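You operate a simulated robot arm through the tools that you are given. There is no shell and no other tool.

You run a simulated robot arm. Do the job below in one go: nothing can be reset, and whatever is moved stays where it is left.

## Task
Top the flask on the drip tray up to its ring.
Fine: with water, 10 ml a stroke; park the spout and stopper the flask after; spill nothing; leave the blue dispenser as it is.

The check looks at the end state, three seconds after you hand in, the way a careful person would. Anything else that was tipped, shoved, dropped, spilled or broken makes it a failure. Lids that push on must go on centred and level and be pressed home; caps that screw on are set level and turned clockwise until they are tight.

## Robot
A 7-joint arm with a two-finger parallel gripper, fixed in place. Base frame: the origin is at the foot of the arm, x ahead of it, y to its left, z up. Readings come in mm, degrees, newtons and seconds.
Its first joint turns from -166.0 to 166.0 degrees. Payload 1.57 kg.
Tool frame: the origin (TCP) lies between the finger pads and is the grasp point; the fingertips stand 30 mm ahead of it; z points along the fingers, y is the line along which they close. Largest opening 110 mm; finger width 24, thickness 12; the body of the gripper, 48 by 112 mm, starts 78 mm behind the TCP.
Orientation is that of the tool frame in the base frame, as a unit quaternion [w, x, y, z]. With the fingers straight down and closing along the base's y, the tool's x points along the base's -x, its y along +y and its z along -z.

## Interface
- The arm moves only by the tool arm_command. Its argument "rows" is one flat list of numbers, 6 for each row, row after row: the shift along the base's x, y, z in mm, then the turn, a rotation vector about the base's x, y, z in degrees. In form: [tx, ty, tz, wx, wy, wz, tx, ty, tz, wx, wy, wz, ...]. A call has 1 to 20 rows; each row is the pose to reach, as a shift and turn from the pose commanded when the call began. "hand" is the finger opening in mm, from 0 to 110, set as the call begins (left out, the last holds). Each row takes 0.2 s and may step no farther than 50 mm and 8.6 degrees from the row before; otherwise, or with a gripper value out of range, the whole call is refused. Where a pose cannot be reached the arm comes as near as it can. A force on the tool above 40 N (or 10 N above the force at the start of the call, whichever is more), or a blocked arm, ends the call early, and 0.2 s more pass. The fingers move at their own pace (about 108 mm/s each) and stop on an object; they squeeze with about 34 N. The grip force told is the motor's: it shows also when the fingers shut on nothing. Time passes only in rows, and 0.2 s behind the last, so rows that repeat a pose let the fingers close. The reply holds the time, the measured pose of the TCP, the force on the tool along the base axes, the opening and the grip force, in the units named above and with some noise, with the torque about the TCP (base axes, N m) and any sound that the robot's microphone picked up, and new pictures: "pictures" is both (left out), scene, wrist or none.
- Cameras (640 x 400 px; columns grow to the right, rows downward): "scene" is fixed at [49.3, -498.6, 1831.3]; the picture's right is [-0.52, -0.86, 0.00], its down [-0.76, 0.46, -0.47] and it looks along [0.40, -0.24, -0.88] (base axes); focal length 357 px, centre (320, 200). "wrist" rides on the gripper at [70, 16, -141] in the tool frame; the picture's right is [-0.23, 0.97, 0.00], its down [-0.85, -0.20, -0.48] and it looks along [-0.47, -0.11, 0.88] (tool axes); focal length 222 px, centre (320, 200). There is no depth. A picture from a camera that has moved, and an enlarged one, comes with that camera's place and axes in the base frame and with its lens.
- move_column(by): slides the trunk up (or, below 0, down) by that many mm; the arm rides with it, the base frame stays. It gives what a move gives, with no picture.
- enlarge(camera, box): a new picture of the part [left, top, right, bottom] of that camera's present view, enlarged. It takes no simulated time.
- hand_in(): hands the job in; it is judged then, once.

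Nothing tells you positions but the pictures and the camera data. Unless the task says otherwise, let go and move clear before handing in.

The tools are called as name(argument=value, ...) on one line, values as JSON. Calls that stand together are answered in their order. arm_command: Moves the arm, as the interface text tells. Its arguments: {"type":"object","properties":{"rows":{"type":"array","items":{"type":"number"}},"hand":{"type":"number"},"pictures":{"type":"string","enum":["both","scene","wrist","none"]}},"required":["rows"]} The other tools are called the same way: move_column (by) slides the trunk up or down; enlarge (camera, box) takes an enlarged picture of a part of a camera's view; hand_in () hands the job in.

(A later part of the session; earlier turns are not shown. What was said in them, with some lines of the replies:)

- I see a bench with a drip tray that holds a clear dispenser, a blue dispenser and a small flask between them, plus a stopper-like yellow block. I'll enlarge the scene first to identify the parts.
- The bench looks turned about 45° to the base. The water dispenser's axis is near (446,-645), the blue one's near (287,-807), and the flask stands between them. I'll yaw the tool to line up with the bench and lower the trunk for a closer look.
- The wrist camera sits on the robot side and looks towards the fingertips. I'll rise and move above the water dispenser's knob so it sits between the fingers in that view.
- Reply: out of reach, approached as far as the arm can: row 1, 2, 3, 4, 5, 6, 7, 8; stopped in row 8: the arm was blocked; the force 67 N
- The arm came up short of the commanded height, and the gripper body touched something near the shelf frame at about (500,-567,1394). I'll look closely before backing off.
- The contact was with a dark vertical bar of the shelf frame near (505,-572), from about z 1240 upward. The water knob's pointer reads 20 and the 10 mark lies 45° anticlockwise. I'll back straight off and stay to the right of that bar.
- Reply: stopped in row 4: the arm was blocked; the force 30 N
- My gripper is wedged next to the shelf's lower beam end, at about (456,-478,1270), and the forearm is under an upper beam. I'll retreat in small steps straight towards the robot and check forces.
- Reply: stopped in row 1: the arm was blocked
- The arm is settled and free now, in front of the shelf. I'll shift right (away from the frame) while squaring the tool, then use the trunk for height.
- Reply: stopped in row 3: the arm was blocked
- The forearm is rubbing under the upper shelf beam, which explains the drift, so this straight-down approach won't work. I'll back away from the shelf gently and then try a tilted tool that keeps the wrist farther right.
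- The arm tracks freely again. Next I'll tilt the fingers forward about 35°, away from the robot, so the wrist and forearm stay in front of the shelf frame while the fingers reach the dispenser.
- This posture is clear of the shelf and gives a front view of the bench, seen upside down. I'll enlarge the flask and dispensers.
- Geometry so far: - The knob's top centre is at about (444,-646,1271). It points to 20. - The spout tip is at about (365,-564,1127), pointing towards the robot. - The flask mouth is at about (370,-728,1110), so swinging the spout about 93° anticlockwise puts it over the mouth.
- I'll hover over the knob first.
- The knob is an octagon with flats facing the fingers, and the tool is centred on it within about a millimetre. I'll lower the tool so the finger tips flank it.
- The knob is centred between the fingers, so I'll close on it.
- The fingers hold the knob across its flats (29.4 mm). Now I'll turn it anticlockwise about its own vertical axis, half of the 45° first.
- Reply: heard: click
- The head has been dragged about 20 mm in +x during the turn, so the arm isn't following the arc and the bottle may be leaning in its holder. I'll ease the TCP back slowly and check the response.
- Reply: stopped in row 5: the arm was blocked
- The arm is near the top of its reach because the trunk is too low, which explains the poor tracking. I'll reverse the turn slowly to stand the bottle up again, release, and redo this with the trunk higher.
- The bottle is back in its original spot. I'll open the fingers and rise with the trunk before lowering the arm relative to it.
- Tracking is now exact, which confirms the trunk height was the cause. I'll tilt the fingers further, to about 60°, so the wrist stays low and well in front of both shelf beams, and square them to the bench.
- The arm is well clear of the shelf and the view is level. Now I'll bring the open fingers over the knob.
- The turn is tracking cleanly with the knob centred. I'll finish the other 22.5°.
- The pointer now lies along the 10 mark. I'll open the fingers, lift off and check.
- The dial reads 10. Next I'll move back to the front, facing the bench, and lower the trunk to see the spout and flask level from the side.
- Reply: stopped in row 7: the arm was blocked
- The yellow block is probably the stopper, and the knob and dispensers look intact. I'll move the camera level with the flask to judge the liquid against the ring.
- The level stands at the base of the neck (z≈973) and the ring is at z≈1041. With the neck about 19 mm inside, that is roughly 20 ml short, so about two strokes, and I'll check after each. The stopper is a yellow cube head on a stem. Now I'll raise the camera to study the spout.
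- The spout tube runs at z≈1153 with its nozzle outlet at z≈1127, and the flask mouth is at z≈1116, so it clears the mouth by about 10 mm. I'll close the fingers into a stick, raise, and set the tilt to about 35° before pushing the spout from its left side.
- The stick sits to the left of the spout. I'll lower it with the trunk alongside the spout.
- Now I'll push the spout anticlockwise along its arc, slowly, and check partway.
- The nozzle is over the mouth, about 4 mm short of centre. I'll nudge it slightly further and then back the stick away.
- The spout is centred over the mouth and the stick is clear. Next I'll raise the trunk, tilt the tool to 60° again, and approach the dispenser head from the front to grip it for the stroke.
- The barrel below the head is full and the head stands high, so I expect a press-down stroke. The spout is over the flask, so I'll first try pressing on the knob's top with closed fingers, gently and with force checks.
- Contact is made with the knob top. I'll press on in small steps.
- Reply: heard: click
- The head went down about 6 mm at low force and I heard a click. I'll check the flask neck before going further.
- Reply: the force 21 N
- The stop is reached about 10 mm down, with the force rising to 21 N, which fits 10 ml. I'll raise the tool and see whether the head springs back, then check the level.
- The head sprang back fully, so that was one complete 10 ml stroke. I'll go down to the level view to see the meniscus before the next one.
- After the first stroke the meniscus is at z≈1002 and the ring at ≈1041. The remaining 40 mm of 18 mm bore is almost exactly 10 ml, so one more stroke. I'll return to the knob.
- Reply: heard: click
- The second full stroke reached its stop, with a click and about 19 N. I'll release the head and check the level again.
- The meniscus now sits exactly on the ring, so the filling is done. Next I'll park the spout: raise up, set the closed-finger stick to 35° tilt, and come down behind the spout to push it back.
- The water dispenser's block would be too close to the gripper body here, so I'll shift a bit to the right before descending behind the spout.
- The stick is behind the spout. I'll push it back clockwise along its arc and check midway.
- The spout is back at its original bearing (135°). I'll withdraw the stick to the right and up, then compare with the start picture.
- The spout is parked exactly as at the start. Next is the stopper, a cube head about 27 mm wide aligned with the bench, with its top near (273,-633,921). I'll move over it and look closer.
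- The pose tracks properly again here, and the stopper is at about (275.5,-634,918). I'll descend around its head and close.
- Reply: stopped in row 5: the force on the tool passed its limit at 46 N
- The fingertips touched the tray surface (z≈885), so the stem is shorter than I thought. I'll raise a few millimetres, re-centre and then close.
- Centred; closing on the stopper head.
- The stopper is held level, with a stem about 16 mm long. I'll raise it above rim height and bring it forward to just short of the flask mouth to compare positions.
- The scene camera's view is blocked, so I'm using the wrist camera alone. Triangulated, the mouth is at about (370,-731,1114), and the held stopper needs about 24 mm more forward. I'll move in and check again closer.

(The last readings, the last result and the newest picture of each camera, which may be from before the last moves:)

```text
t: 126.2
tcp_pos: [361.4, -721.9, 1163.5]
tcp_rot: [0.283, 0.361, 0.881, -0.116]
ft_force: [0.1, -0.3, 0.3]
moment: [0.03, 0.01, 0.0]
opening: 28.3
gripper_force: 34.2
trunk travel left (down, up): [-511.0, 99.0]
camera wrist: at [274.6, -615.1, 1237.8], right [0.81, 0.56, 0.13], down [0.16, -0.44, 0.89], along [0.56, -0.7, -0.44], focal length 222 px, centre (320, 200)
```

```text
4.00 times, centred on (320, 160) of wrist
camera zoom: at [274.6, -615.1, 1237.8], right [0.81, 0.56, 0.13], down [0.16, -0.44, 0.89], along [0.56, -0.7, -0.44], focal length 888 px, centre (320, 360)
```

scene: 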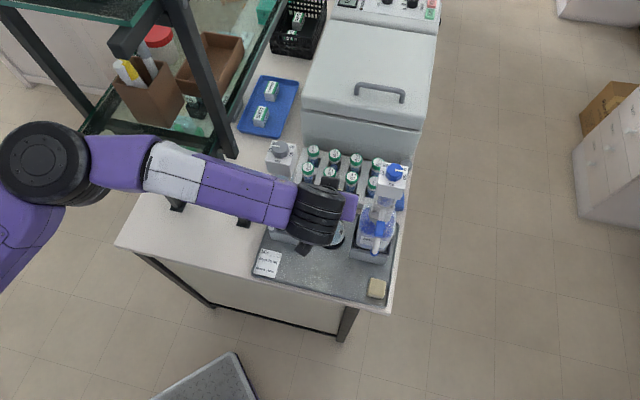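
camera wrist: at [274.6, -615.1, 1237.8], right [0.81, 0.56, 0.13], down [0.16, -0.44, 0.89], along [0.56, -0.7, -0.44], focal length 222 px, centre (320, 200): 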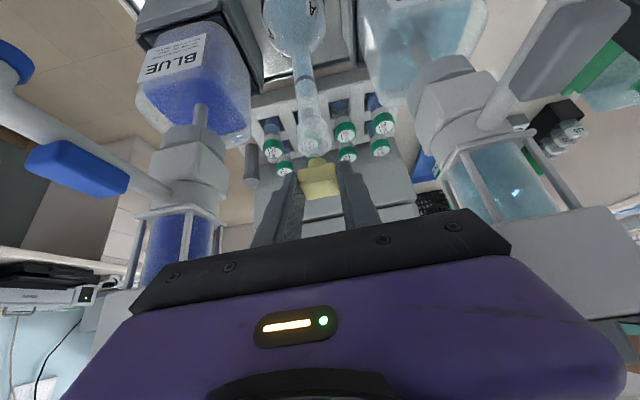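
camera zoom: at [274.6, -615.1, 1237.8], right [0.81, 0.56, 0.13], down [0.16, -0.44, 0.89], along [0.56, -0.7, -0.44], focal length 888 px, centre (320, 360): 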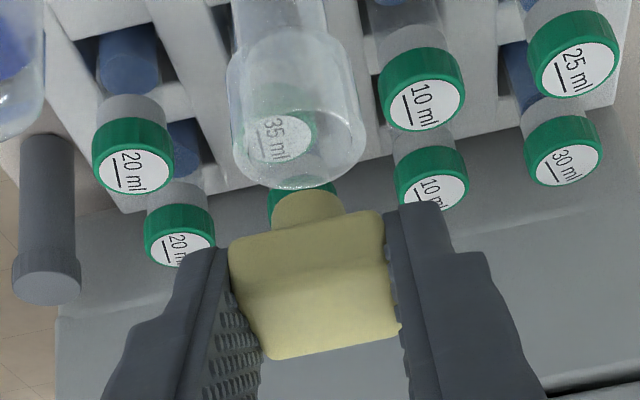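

The image confirms the stem is lined up with the mouth within about a millimetre. I'll lower it slowly and look again just at the rim.

arm_command(rows=[0.5, -0.5, -4, 0, 0, 0, 0.5, -0.5, -8, 0, 0, 0, 0.5, -0.5, -12, 0, 0, 0, 0.5, -0.5, -12, 0, 0, 0], pictures="none")

enlarge(camera="wrist", box=[270, 110, 370, 210])

```text
t: 127.2
tcp_pos: [361.3, -724.0, 1152.4]
tcp_rot: [0.283, 0.361, 0.881, -0.115]
ft_force: [-0.3, 0.3, 0.7]
moment: [0.02, 0.01, 0.01]
opening: 28.6
gripper_force: 33.9
trunk travel left (down, up): [-511.0, 99.0]
```

```text
4.00 times, centred on (320, 160) of wrist
camera zoom: at [275.5, -615.8, 1226.7], right [0.81, 0.56, 0.13], down [0.16, -0.44, 0.89], along [0.56, -0.7, -0.44], focal length 888 px, centre (320, 360)
```

zoom: 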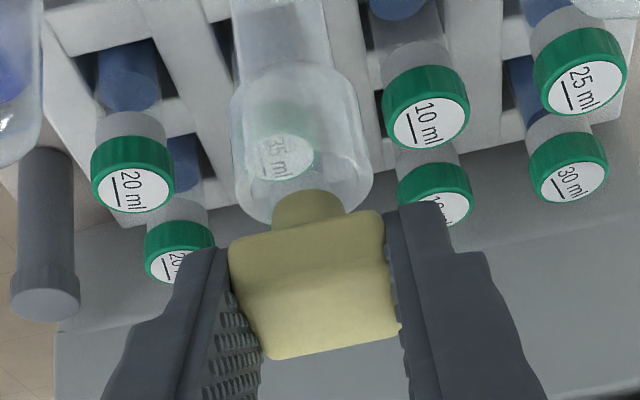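

enlarge(camera="wrist", box=[290, 110, 350, 175])

```text
6.15 times, centred on (320, 142) of wrist
camera zoom: at [275.5, -615.8, 1226.7], right [0.81, 0.56, 0.13], down [0.16, -0.44, 0.89], along [0.56, -0.7, -0.44], focal length 1367 px, centre (320, 554)
```

zoom: 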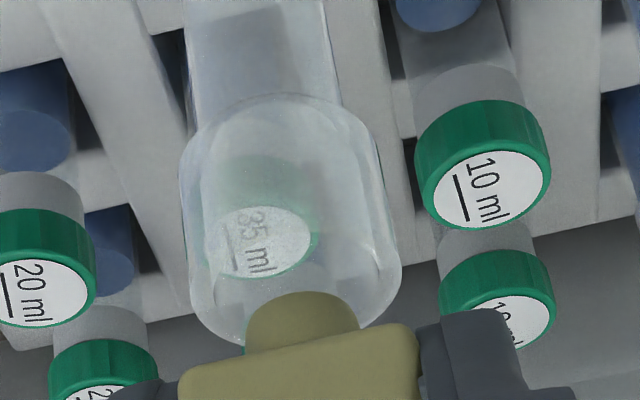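

Lateral alignment is good, and the stopper is about 2 mm too far forward. I'll correct that and lower it slowly, watching the force.

arm_command(rows=[-1.4, 1.4, 0, 0, 0, 0, -1.4, 1.4, -2, 0, 0, 0, -1.4, 1.4, -4, 0, 0, 0, -1.4, 1.4, -6, 0, 0, 0, -1.4, 1.4, -8, 0, 0, 0, -1.4, 1.4, -8, 0, 0, 0], pictures="none")

enlarge(camera="wrist", box=[290, 110, 350, 175])

```text
t: 128.7
tcp_pos: [360.5, -723.0, 1146.7]
tcp_rot: [0.284, 0.361, 0.881, -0.117]
ft_force: [-0.7, 2.1, 25.0]
moment: [0.17, -0.34, 0.04]
opening: 28.1
gripper_force: 34.2
trunk travel left (down, up): [-511.0, 99.0]
```

```text
6.15 times, centred on (320, 142) of wrist
camera zoom: at [274.0, -614.2, 1220.7], right [0.81, 0.56, 0.13], down [0.16, -0.43, 0.89], along [0.56, -0.7, -0.44], focal length 1367 px, centre (320, 554)
```

zoom: 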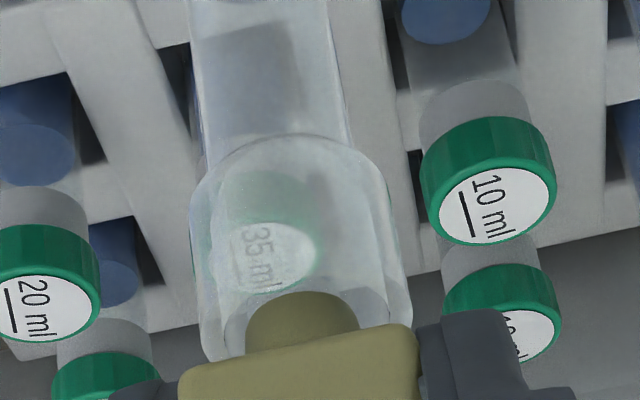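

The stem is touching the far side of the rim (25 N), so it is about 3 mm too far forward. I'll lift slightly, shift back and try again.

arm_command(rows=[0, 0, 3, 0, 0, 0, 0, 0, 6, 0, 0, 0, -2, 2, 6, 0, 0, 0, -2, 2, 6, 0, 0, 0], pictures="none")

enlarge(camera="wrist", box=[290, 110, 350, 175])

enlarge(camera="wrist", box=[240, 0, 400, 220])

```text
t: 129.7
tcp_pos: [357.3, -719.2, 1147.8]
tcp_rot: [0.283, 0.361, 0.881, -0.114]
ft_force: [0.2, 0.0, 0.0]
moment: [0.03, -0.03, 0.0]
opening: 28.3
gripper_force: 34.1
trunk travel left (down, up): [-511.0, 99.0]
```

```text
6.15 times, centred on (320, 142) of wrist
camera zoom: at [271.8, -612.2, 1224.2], right [0.81, 0.56, 0.13], down [0.16, -0.44, 0.89], along [0.56, -0.7, -0.44], focal length 1367 px, centre (320, 554)
```

zoom: 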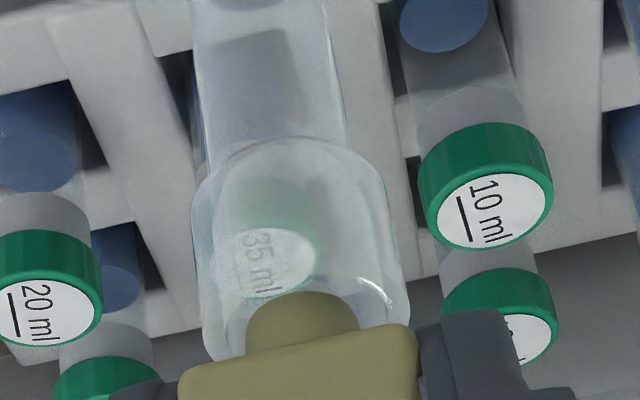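

```text
1.82 times, centred on (320, 110) of wrist
camera zoom: at [271.8, -612.2, 1224.2], right [0.81, 0.56, 0.13], down [0.16, -0.44, 0.89], along [0.56, -0.7, -0.44], focal length 404 px, centre (320, 364)
```

zoom: 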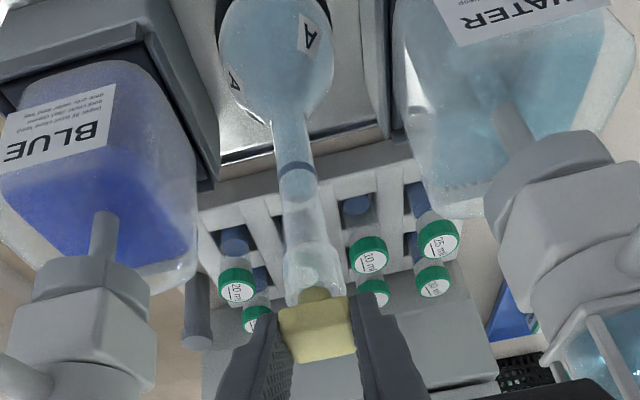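

arm_command(rows=[0, 0, -1.5, 0, 0, 0, 0, 0, -3, 0, 0, 0, 0, 0, -4.5, 0, 0, 0, 0, 0, -4.5, 0, 0, 0], pictures="none")

enlarge(camera="wrist", box=[290, 110, 350, 175])

```text
t: 130.7
tcp_pos: [357.2, -720.7, 1144.6]
tcp_rot: [0.284, 0.361, 0.881, -0.115]
ft_force: [-0.5, 2.1, 12.1]
moment: [0.13, -0.15, 0.04]
opening: 28.1
gripper_force: 33.6
trunk travel left (down, up): [-511.0, 99.0]
```

```text
6.15 times, centred on (320, 142) of wrist
camera zoom: at [271.2, -612.5, 1221.1], right [0.81, 0.56, 0.13], down [0.16, -0.43, 0.89], along [0.56, -0.7, -0.44], focal length 1367 px, centre (320, 554)
```

zoom: 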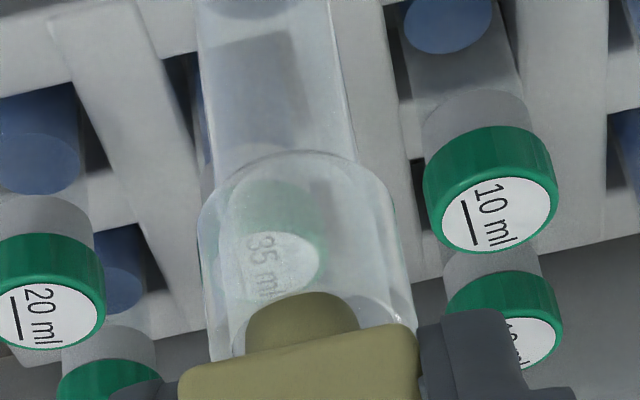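

The contact wasn't the stem. The fingertips reach below the head and catch the 29 mm lip. I need to hold the stopper higher, so I'll take it back to the tray, set it down and regrip with the fingertips level with the head's underside.

arm_command(rows=[0, 0, 10, 0, 0, 0, 0, 0, 20, 0, 0, 0, 0, 0, 30, 0, 0, 0, -17, 17, 30, 0, 0, 0, -34, 34, 30, 0, 0, 0, -51, 51, 30, 0, 0, 0, -68, 68, 30, 0, 0, 0, -86, 85.7, 30, 0, 0, 0, -86, 85.7, 30, 0, 0, 0, -86, 85.7, 30, 0, 0, 0], pictures="none")

move_column(by=-235)

enlarge(camera="wrist", box=[240, 60, 400, 220])

enlarge(camera="scene", box=[240, 110, 410, 310])

```text
t: 132.8
tcp_pos: [271.1, -634.7, 1174.6]
tcp_rot: [0.283, 0.361, 0.881, -0.115]
ft_force: [0.8, 0.5, 0.4]
moment: [-0.01, -0.01, 0.01]
opening: 28.4
gripper_force: 33.7
trunk travel left (down, up): [-511.0, 99.0]
```

```text
t: 135.3
tcp_pos: [271.2, -634.7, 939.1]
tcp_rot: [0.283, 0.361, 0.881, -0.115]
ft_force: [-0.5, -0.8, 0.5]
moment: [0.02, 0.01, -0.04]
opening: 28.1
gripper_force: 34.3
trunk travel left (down, up): [-276.0, 334.0]
```

```text
2.50 times, centred on (320, 140) of wrist
camera zoom: at [185.5, -527.1, 1014.9], right [0.81, 0.56, 0.13], down [0.16, -0.44, 0.89], along [0.56, -0.7, -0.44], focal length 555 px, centre (320, 350)
```

zoom: 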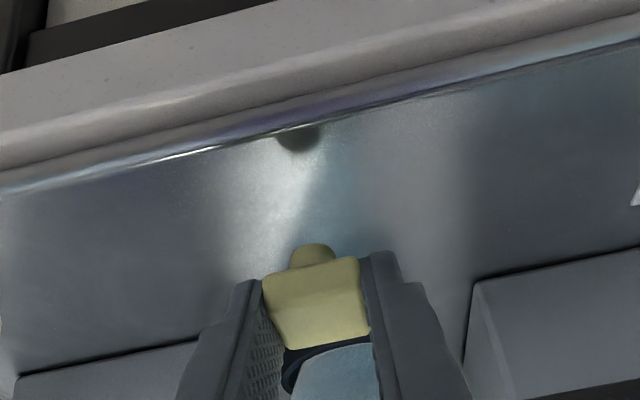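

```text
2.00 times, centred on (325, 210) of scene
camera zoom: at [49.3, -498.6, 1831.3], right [-0.52, -0.86, 0.0], down [-0.76, 0.46, -0.47], along [0.4, -0.24, -0.88], focal length 713 px, centre (310, 180)
```

zoom: 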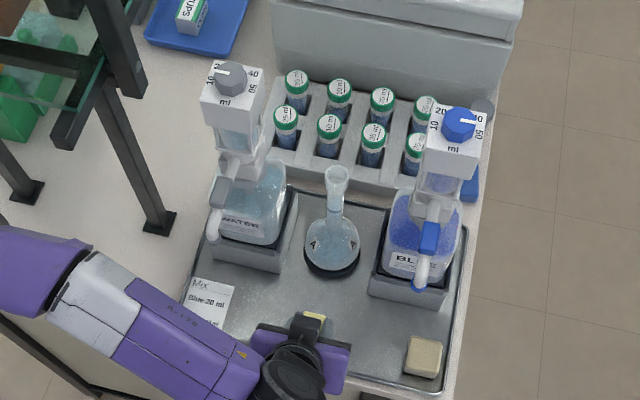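

move_column(by=-19)

arm_command(rows=[0, 0, -0.8, 0, 0, 0, 0, 0, -1.5, 0, 0, 0], pictures="none")

enlarge(camera="wrist", box=[240, 60, 400, 220])

```text
t: 136.0
tcp_pos: [271.4, -634.6, 920.5]
tcp_rot: [0.283, 0.362, 0.881, -0.116]
ft_force: [0.7, -0.4, -0.2]
moment: [-0.01, 0.0, -0.02]
opening: 28.1
gripper_force: 34.3
trunk travel left (down, up): [-257.0, 353.0]
```

```text
t: 136.6
tcp_pos: [272.4, -634.0, 919.4]
tcp_rot: [0.283, 0.361, 0.881, -0.115]
ft_force: [-0.6, -0.3, 0.0]
moment: [0.0, -0.02, 0.01]
opening: 28.2
gripper_force: 34.0
trunk travel left (down, up): [-257.0, 353.0]
```

```text
2.50 times, centred on (320, 140) of wrist
camera zoom: at [185.4, -526.7, 994.9], right [0.81, 0.56, 0.13], down [0.16, -0.44, 0.89], along [0.56, -0.7, -0.44], focal length 555 px, centre (320, 350)
```

zoom: 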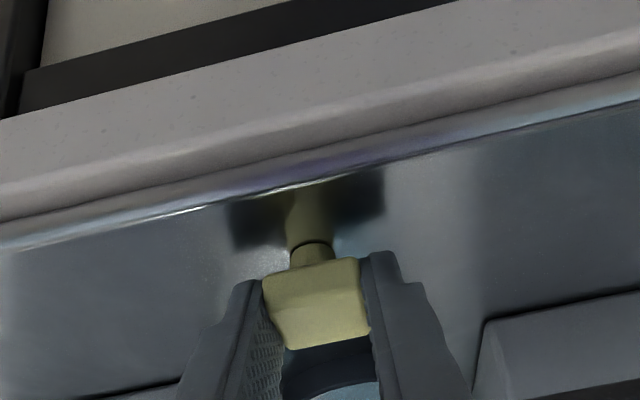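

arm_command(rows=[0, 0, -0.6, 0, 0, 0, 0, 0, -0.6, 0, 0, 0], pictures="none")

arm_command(rows=[0, 0, 0, 0, 0, 0, 0, 0, 0, 0, 0, 0, 0, 0, 6, 0, 0, 0, 0, 0, 12.6, 0, 0, 0, 0, 0, 12.6, 0, 0, 0, 0, 0, 12.6, 0, 0, 0], hand=44, pictures="none")

enlarge(camera="wrist", box=[240, 60, 400, 220])

```text
t: 137.2
tcp_pos: [273.0, -634.0, 918.7]
tcp_rot: [0.283, 0.361, 0.881, -0.114]
ft_force: [-0.5, 0.0, 0.1]
moment: [-0.01, 0.01, -0.04]
opening: 28.3
gripper_force: 34.0
trunk travel left (down, up): [-257.0, 353.0]
```

```text
t: 138.6
tcp_pos: [271.8, -633.8, 930.5]
tcp_rot: [0.283, 0.361, 0.881, -0.116]
ft_force: [0.4, 0.2, -0.4]
moment: [0.03, 0.02, -0.01]
opening: 43.8
gripper_force: 0.1
trunk travel left (down, up): [-257.0, 353.0]
```

```text
2.50 times, centred on (320, 140) of wrist
camera zoom: at [186.2, -526.7, 1006.6], right [0.81, 0.56, 0.13], down [0.16, -0.44, 0.89], along [0.56, -0.7, -0.44], focal length 555 px, centre (320, 350)
```

zoom: 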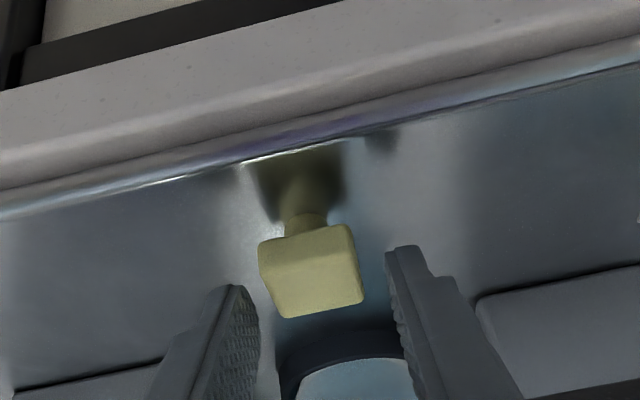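

The stopper stands upright. I'll regrip with the fingertips just above the underside of its head.

arm_command(rows=[-0.9, -0.9, 1, 0, 0, 0, -0.9, -0.9, 1, 0, 0, 0, -0.9, -0.9, 1, 0, 0, 0], hand=34, pictures="none")

enlarge(camera="wrist", box=[240, 80, 400, 220])

```text
t: 139.4
tcp_pos: [271.6, -635.0, 933.0]
tcp_rot: [0.283, 0.361, 0.881, -0.115]
ft_force: [-0.7, 0.2, -0.2]
moment: [0.01, 0.02, -0.01]
opening: 33.9
gripper_force: 0.0
trunk travel left (down, up): [-257.0, 353.0]
```

```text
2.86 times, centred on (320, 150) of wrist
camera zoom: at [185.2, -527.8, 1008.0], right [0.81, 0.56, 0.13], down [0.16, -0.44, 0.89], along [0.56, -0.7, -0.44], focal length 635 px, centre (320, 343)
```

zoom: 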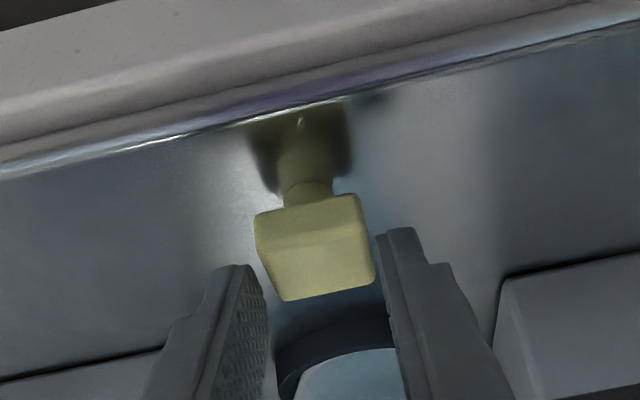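

arm_command(rows=[0, 0, 0, 0, 0, 0, 0, 0, 0, 0, 0, 0, 0, 0, 0, 0, 0, 0], hand=16, pictures="none")

move_column(by=60)

enlarge(camera="wrist", box=[270, 110, 370, 210])

```text
t: 140.2
tcp_pos: [271.4, -635.9, 933.2]
tcp_rot: [0.284, 0.361, 0.881, -0.115]
ft_force: [0.1, -0.7, 0.5]
moment: [0.0, -0.03, 0.01]
opening: 28.1
gripper_force: 33.4
trunk travel left (down, up): [-257.0, 353.0]
```

```text
t: 141.2
tcp_pos: [271.9, -634.9, 993.2]
tcp_rot: [0.284, 0.361, 0.881, -0.116]
ft_force: [-0.2, -0.7, 0.7]
moment: [-0.02, -0.02, -0.01]
opening: 28.1
gripper_force: 33.7
trunk travel left (down, up): [-317.0, 293.0]
```

```text
4.00 times, centred on (320, 160) of wrist
camera zoom: at [185.2, -527.8, 1067.9], right [0.81, 0.56, 0.13], down [0.16, -0.44, 0.89], along [0.56, -0.7, -0.44], focal length 888 px, centre (320, 360)
```

zoom: 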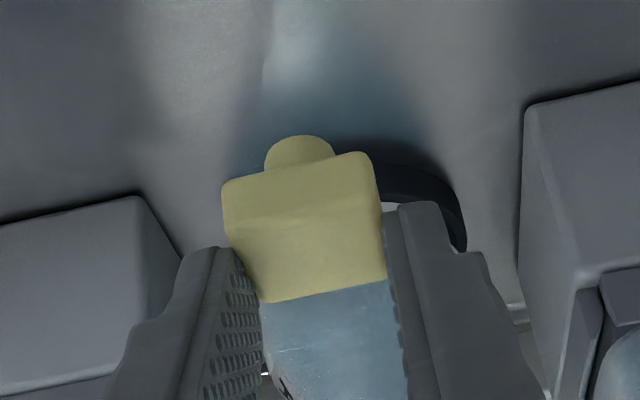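

The grip is good, with the stem fully exposed below the fingers. I'll bring it back over the mouth.

move_column(by=192)

arm_command(rows=[15, -15, 0, 0, 0, 0, 30, -30, 0, 0, 0, 0, 45, -45, 0, 0, 0, 0, 60, -60, 0, 0, 0, 0, 75, -74, 0, 0, 0, 0, 89.4, -87.3, 0, 0, 0, 0, 89.4, -87.3, -8, 0, 0, 0, 89.4, -87.3, -12, 0, 0, 0, 89.4, -87.3, -12, 0, 0, 0], pictures="wrist")

enlarge(camera="wrist", box=[285, 100, 355, 175])

```text
t: 143.3
tcp_pos: [271.6, -635.5, 1185.1]
tcp_rot: [0.284, 0.361, 0.881, -0.115]
ft_force: [-0.9, -0.6, -0.3]
moment: [0.03, 0.0, -0.02]
opening: 27.8
gripper_force: 34.3
trunk travel left (down, up): [-509.0, 101.0]
```

```text
t: 145.3
tcp_pos: [360.3, -722.5, 1173.1]
tcp_rot: [0.283, 0.361, 0.881, -0.116]
ft_force: [-0.5, 0.3, -0.6]
moment: [0.0, 0.01, -0.03]
opening: 27.9
gripper_force: 34.0
trunk travel left (down, up): [-509.0, 101.0]
camera wrist: at [274.0, -614.9, 1247.7], right [0.81, 0.56, 0.13], down [0.16, -0.44, 0.89], along [0.56, -0.7, -0.44], focal length 222 px, centre (320, 200)
```

wrist: 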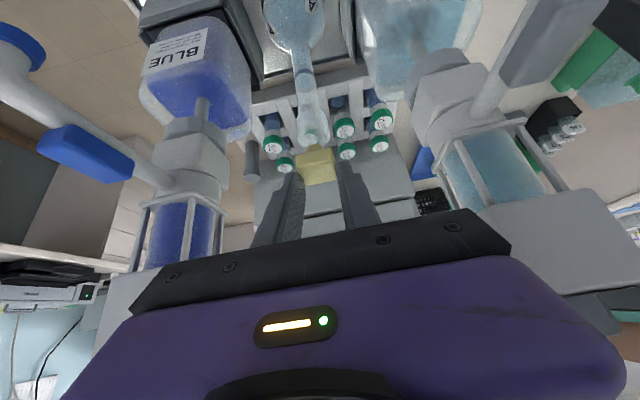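

```text
5.33 times, centred on (320, 138) of wrist
camera zoom: at [274.0, -614.9, 1247.7], right [0.81, 0.56, 0.13], down [0.16, -0.44, 0.89], along [0.56, -0.7, -0.44], focal length 1185 px, centre (320, 533)
```

zoom: 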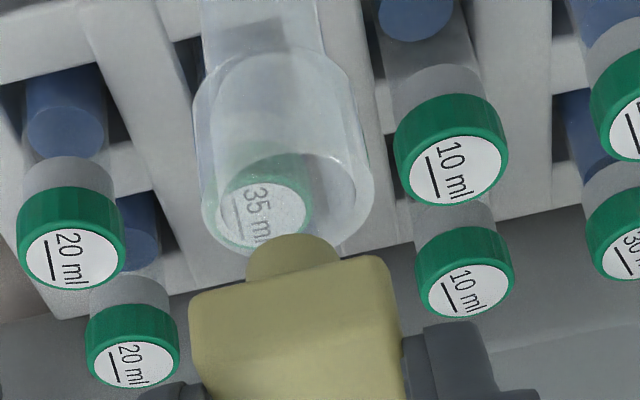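

arm_command(rows=[-0.15, 1.5, 0, 0, 0, 0, -0.15, 1.5, -4, 0, 0, 0, -0.15, 1.5, -8, 0, 0, 0, -0.15, 1.5, -11, 0, 0, 0, -0.15, 1.5, -11, 0, 0, 0], pictures="none")

enlarge(camera="wrist", box=[285, 100, 355, 175])

```text
t: 146.5
tcp_pos: [359.8, -721.5, 1161.5]
tcp_rot: [0.284, 0.36, 0.881, -0.115]
ft_force: [-0.5, -0.2, -0.7]
moment: [0.0, 0.01, 0.01]
opening: 27.9
gripper_force: 33.9
trunk travel left (down, up): [-509.0, 101.0]
```

```text
5.33 times, centred on (320, 138) of wrist
camera zoom: at [273.8, -613.7, 1236.7], right [0.81, 0.56, 0.13], down [0.16, -0.44, 0.89], along [0.56, -0.7, -0.44], focal length 1185 px, centre (320, 533)
```

zoom: 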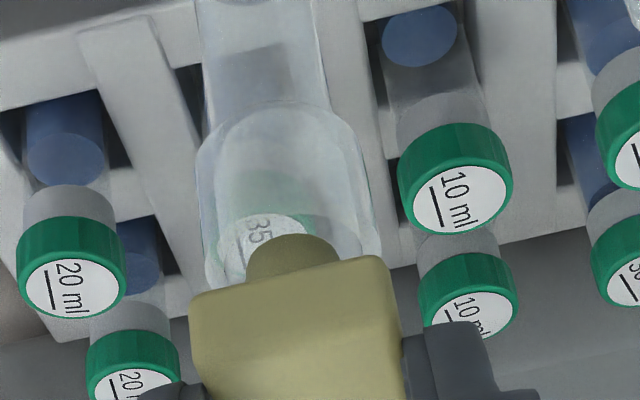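

The stem is centred at rim height. Now lowering it into the neck.

arm_command(rows=[0, 0, -1.5, 0, 0, 0, 0, 0, -3, 0, 0, 0, 0, 0, -4.5, 0, 0, 0, 0, 0, -6, 0, 0, 0, 0, 0, -6, 0, 0, 0], pictures="none")

enlarge(camera="wrist", box=[285, 100, 355, 175])

```text
t: 147.7
tcp_pos: [361.5, -721.7, 1155.3]
tcp_rot: [0.283, 0.361, 0.881, -0.115]
ft_force: [-0.6, 0.0, -0.4]
moment: [0.01, 0.0, -0.02]
opening: 28.1
gripper_force: 33.8
trunk travel left (down, up): [-509.0, 101.0]
```

```text
5.33 times, centred on (320, 138) of wrist
camera zoom: at [274.2, -613.9, 1230.6], right [0.81, 0.56, 0.13], down [0.16, -0.44, 0.89], along [0.56, -0.7, -0.44], focal length 1185 px, centre (320, 533)
```

zoom: 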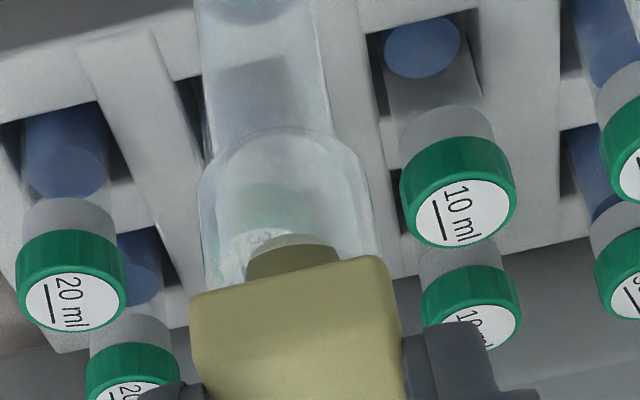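

The stem is entering freely with no force. Continuing down.

arm_command(rows=[0, 0, -1.5, 0, 0, 0, 0, 0, -3, 0, 0, 0, 0, 0, -4.5, 0, 0, 0, 0, 0, -6, 0, 0, 0, 0, 0, -7, 0, 0, 0, 0, 0, -7, 0, 0, 0], pictures="none")

enlarge(camera="wrist", box=[285, 100, 355, 175])

```text
t: 149.1
tcp_pos: [360.0, -721.4, 1151.8]
tcp_rot: [0.283, 0.361, 0.881, -0.116]
ft_force: [-2.9, 3.6, 14.1]
moment: [0.28, 0.39, -0.01]
opening: 27.7
gripper_force: 34.2
trunk travel left (down, up): [-509.0, 101.0]
heard: snap
```

```text
5.33 times, centred on (320, 138) of wrist
camera zoom: at [274.2, -613.2, 1226.0], right [0.81, 0.56, 0.13], down [0.16, -0.43, 0.89], along [0.56, -0.7, -0.44], focal length 1185 px, centre (320, 533)
```

zoom: 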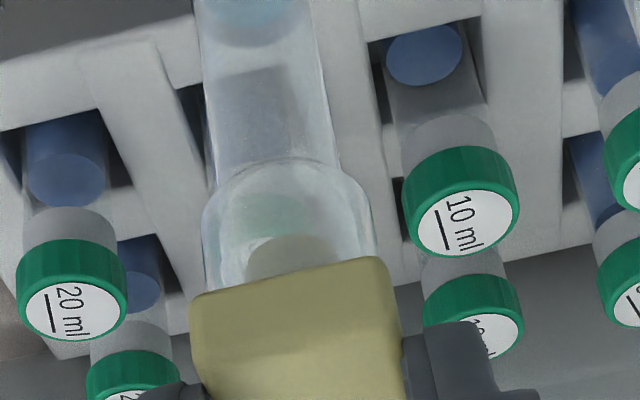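

I heard a snap, so it seems seated. I'll release and inspect.

arm_command(rows=[0, 0, 1.5, 0, 0, 0, 0, 0, 1.5, 0, 0, 0], pictures="none")

arm_command(rows=[0, 0, 0, 0, 0, 0, 0, 0, 0, 0, 0, 0, 0, 0, 10, 0, 0, 0, 0, 0, 25, 0, 0, 0, -15, 15, 35, 0, 0, 0, -30, 30, 35, 0, 0, 0, -30, 30, 35, 0, 0, 0], hand=44)

enlarge(camera="wrist", box=[250, 40, 390, 200])

enlarge(camera="scene", box=[290, 150, 380, 250])

```text
t: 149.7
tcp_pos: [360.9, -721.4, 1150.7]
tcp_rot: [0.284, 0.361, 0.881, -0.115]
ft_force: [-2.1, 1.0, 10.2]
moment: [-0.03, 0.07, -0.03]
opening: 28.1
gripper_force: 34.7
trunk travel left (down, up): [-509.0, 101.0]
```

```text
t: 151.3
tcp_pos: [329.4, -692.1, 1183.9]
tcp_rot: [0.283, 0.361, 0.881, -0.116]
ft_force: [-0.1, 0.2, 1.1]
moment: [0.02, 0.0, 0.03]
opening: 44.2
gripper_force: 0.1
trunk travel left (down, up): [-509.0, 101.0]
camera wrist: at [243.7, -582.9, 1258.2], right [0.81, 0.56, 0.13], down [0.16, -0.44, 0.89], along [0.56, -0.7, -0.44], focal length 222 px, centre (320, 200)
```

scene: 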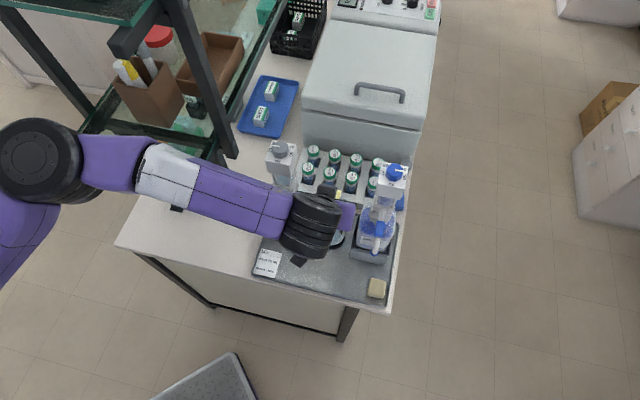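
wrist: 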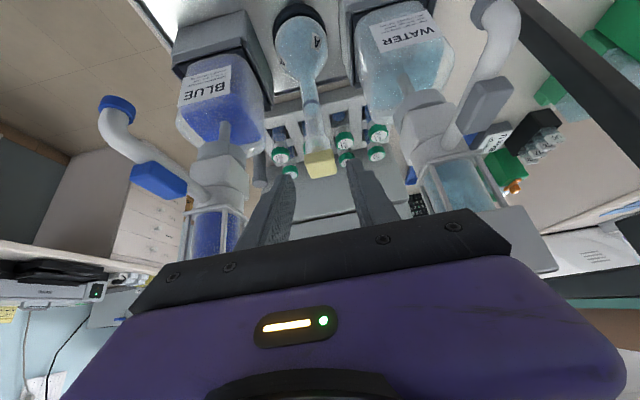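

```text
2.50 times, centred on (320, 120) of wrist
camera zoom: at [243.7, -582.9, 1258.2], right [0.81, 0.56, 0.13], down [0.16, -0.44, 0.89], along [0.56, -0.7, -0.44], focal length 555 px, centre (320, 400)
```

zoom: 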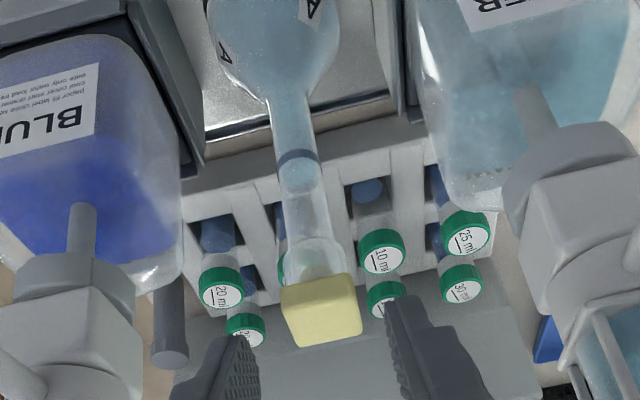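

```text
4.00 times, centred on (335, 200) of scene
camera zoom: at [49.3, -498.6, 1831.3], right [-0.52, -0.86, 0.0], down [-0.76, 0.46, -0.47], along [0.4, -0.24, -0.88], focal length 1427 px, centre (260, 200)
```

zoom: 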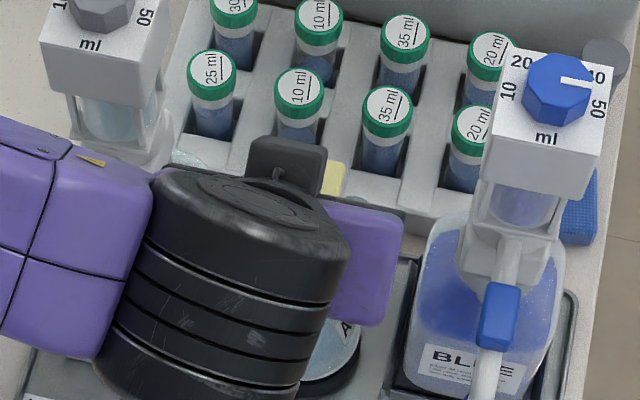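

The stopper sits on the mouth. I'll back off and take a level look to confirm it's fully home and upright.

arm_command(rows=[-15, 17, 0, 0, 0, 0, -30, 34, 0, 0, 0, 0, -45, 50, 0, 0, 0, 0, -45, 50, 0, -4.5, -4.5, 0, -45, 50, 0, -9, -9, 0, -45, 50, 0, -13.5, -13.5, 0, -45, 50, 0, -17.5, -17.5, 0, -45, 50, 0, -17.5, -17.5, 0], hand=110, pictures="none")

move_column(by=-85)

enlarge(camera="wrist", box=[0, 0, 640, 400])

enlarge(camera="wrist", box=[270, 120, 370, 220])

enlarge(camera="scene", box=[240, 110, 410, 310])

```text
t: 153.1
tcp_pos: [286.3, -640.9, 1185.2]
tcp_rot: [0.466, 0.326, 0.8, -0.191]
ft_force: [-0.3, -0.7, -0.1]
moment: [-0.01, 0.01, 0.01]
opening: 110.0
gripper_force: 0.0
trunk travel left (down, up): [-509.0, 101.0]
```

```text
t: 154.3
tcp_pos: [286.0, -641.1, 1098.9]
tcp_rot: [0.464, 0.327, 0.801, -0.191]
ft_force: [0.6, 0.2, 0.4]
moment: [0.0, 0.0, -0.03]
opening: 109.9
gripper_force: 0.1
trunk travel left (down, up): [-424.0, 186.0]
```

```text
1.00 times, centred on (320, 200) of wrist (not enlarged: the box is as wide or as high as the picture)
camera zoom: at [186.3, -520.7, 1110.4], right [0.76, 0.62, 0.2], down [-0.13, -0.15, 0.98], along [0.63, -0.77, -0.03], focal length 222 px, centre (320, 200)
```

zoom: 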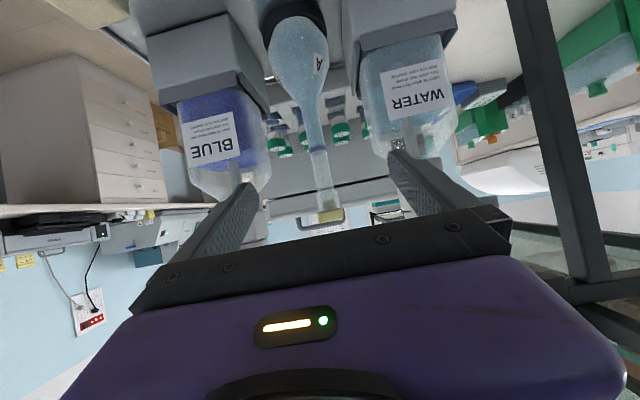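

```text
4.00 times, centred on (320, 170) of wrist
camera zoom: at [186.3, -520.7, 1110.4], right [0.76, 0.62, 0.2], down [-0.13, -0.15, 0.98], along [0.63, -0.77, -0.03], focal length 888 px, centre (320, 320)
```

zoom: 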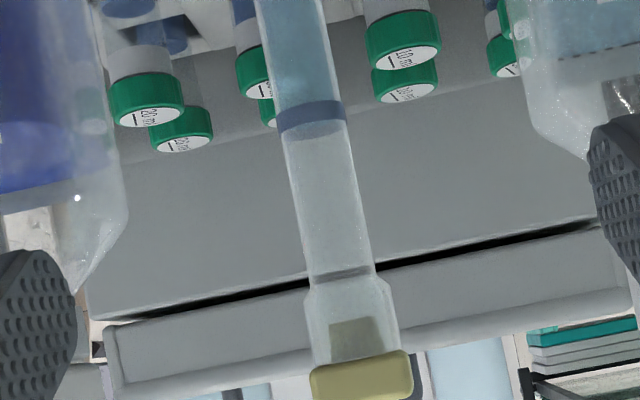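

```text
2.00 times, centred on (325, 210) of scene
camera zoom: at [49.3, -498.6, 1831.3], right [-0.52, -0.86, 0.0], down [-0.76, 0.46, -0.47], along [0.4, -0.24, -0.88], focal length 713 px, centre (310, 180)
```

zoom: 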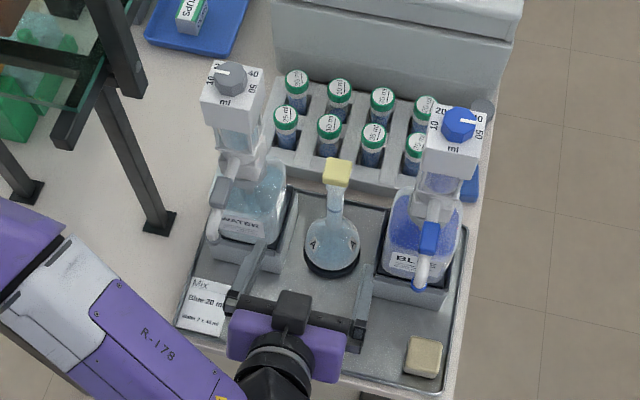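

enlarge(camera="wrist", box=[300, 175, 350, 225])

enlarge(camera="wrist", box=[290, 110, 350, 180])

enlarge(camera="scene", box=[310, 180, 360, 230])

enlarge(camera="scene", box=[0, 0, 640, 400])

```text
8.00 times, centred on (325, 200) of wrist
camera zoom: at [186.3, -520.7, 1110.4], right [0.76, 0.62, 0.2], down [-0.13, -0.15, 0.98], along [0.63, -0.77, -0.03], focal length 1777 px, centre (280, 200)
```

zoom: 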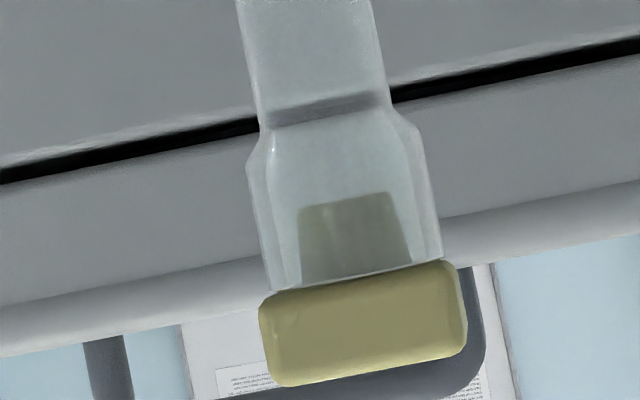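

```text
5.71 times, centred on (320, 145) of wrist
camera zoom: at [186.3, -520.7, 1110.4], right [0.76, 0.62, 0.2], down [-0.13, -0.15, 0.98], along [0.63, -0.77, -0.03], focal length 1269 px, centre (320, 514)
```

zoom: 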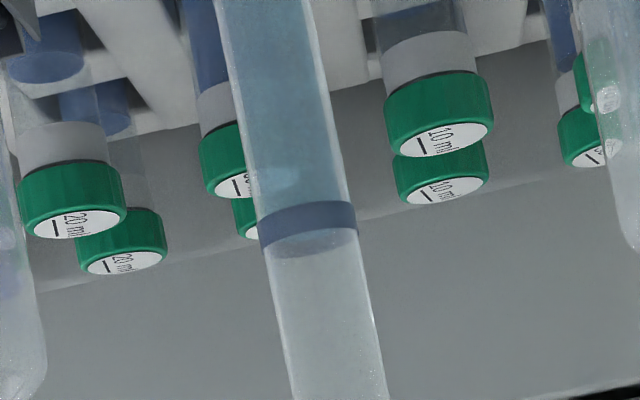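

```text
8.00 times, centred on (335, 205) of scene
camera zoom: at [49.3, -498.6, 1831.3], right [-0.52, -0.86, 0.0], down [-0.76, 0.46, -0.47], along [0.4, -0.24, -0.88], focal length 2854 px, centre (200, 160)
```

zoom: 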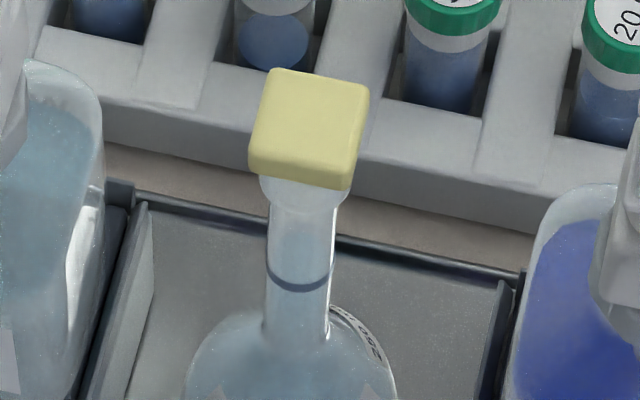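

```text
1.00 times, centred on (320, 200) of scene (not enlarged: the box is as wide or as high as the picture)
camera zoom: at [49.3, -498.6, 1831.3], right [-0.52, -0.86, 0.0], down [-0.76, 0.46, -0.47], along [0.4, -0.24, -0.88], focal length 357 px, centre (320, 200)
```

zoom: 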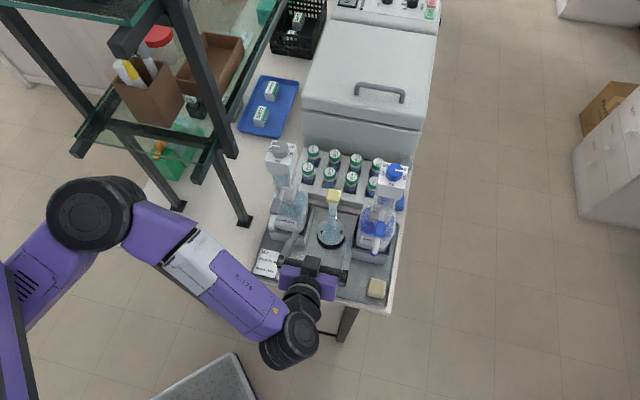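

The stopper is flush, centred and level with the liquid at the ring, and the spout is parked. I'll move the arm clear with the trunk and take a last look.

move_column(by=180)

arm_command(rows=[-10, 5, 0, 0, 0, 0, -20, 10, 0, 0, 0, 0, -20, 10, 0, 0, 0, 0], pictures="scene")

enlarge(camera="scene", box=[240, 110, 410, 310])

enlarge(camera="wrist", box=[0, 0, 640, 400])

```text
t: 156.3
tcp_pos: [285.0, -641.1, 1279.9]
tcp_rot: [0.466, 0.326, 0.8, -0.191]
ft_force: [0.1, 0.0, 1.1]
moment: [0.01, 0.01, -0.01]
opening: 109.9
gripper_force: 0.0
trunk travel left (down, up): [-604.0, 6.0]
```

```text
t: 157.1
tcp_pos: [266.0, -631.5, 1279.2]
tcp_rot: [0.465, 0.326, 0.801, -0.191]
ft_force: [0.9, 0.3, -0.5]
moment: [0.02, -0.02, 0.0]
opening: 110.0
gripper_force: 0.1
trunk travel left (down, up): [-604.0, 6.0]
```

scene: 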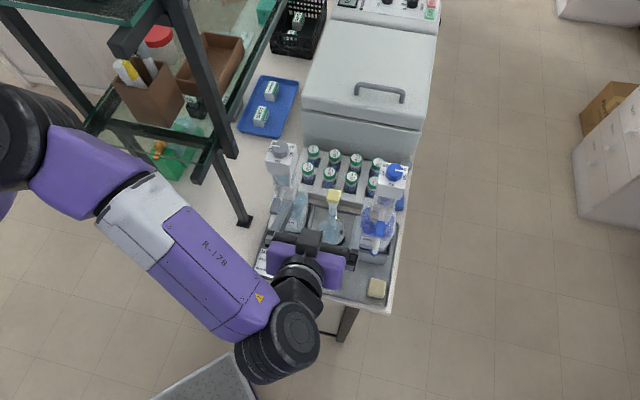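

```text
2.00 times, centred on (325, 210) of scene
camera zoom: at [49.3, -498.6, 1831.3], right [-0.52, -0.86, 0.0], down [-0.76, 0.46, -0.47], along [0.4, -0.24, -0.88], focal length 713 px, centre (310, 180)
```

zoom: 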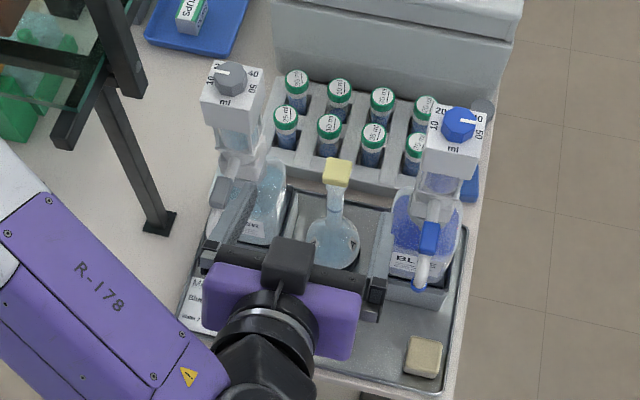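

```text
1.00 times, centred on (320, 200) of wrist (not enlarged: the box is as wide or as high as the picture)
camera zoom: at [166.2, -510.5, 1290.0], right [0.76, 0.62, 0.2], down [-0.13, -0.15, 0.98], along [0.63, -0.77, -0.03], focal length 222 px, centre (320, 200)
```

zoom: 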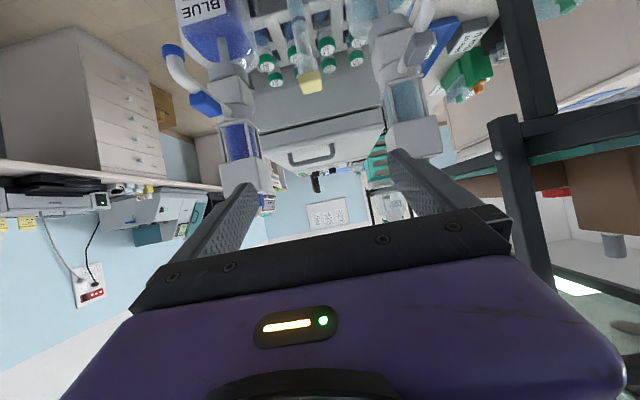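

The flask is filled to its ring and stoppered, the water spout is parked at its original bearing, and the blue dispenser is untouched. The arm is clear of everything, so I'm handing in.

hand_in()

```text
The job is handed in.
```

The flask on the drip tray is filled to its ring with water and stoppered, and I've handed the job in. I haven't seen the check's result.

- **Filling:** I set the water dispenser from 20 to 10 ml, swung its spout over the flask and gave two full strokes. The level view afterwards showed the liquid at the ring. The dial is still at 10.
- **Spout:** It is back at its starting position, pointing towards the robot.
- **Stopper:** It snapped in and looks flush, centred and level from the side and from above.
- **Blue dispenser and spills:** I didn't touch the blue dispenser, and I saw no spill on the tray.

A few contacts happened along the way:

- **Shelf frame:** The arm bumped and rubbed the frame early on. Nothing on the shelf looks moved in the later pictures.
- **Water bottle:** It leaned in its holder during my first try at the dial. I set it upright again, and it matched its starting position.
- **Tray and flask lip:** The fingertips pressed the tray once, briefly at about 46 N. They also pressed the flask's lip at up to 25 N before I regripped the stopper. The flask did not shift.
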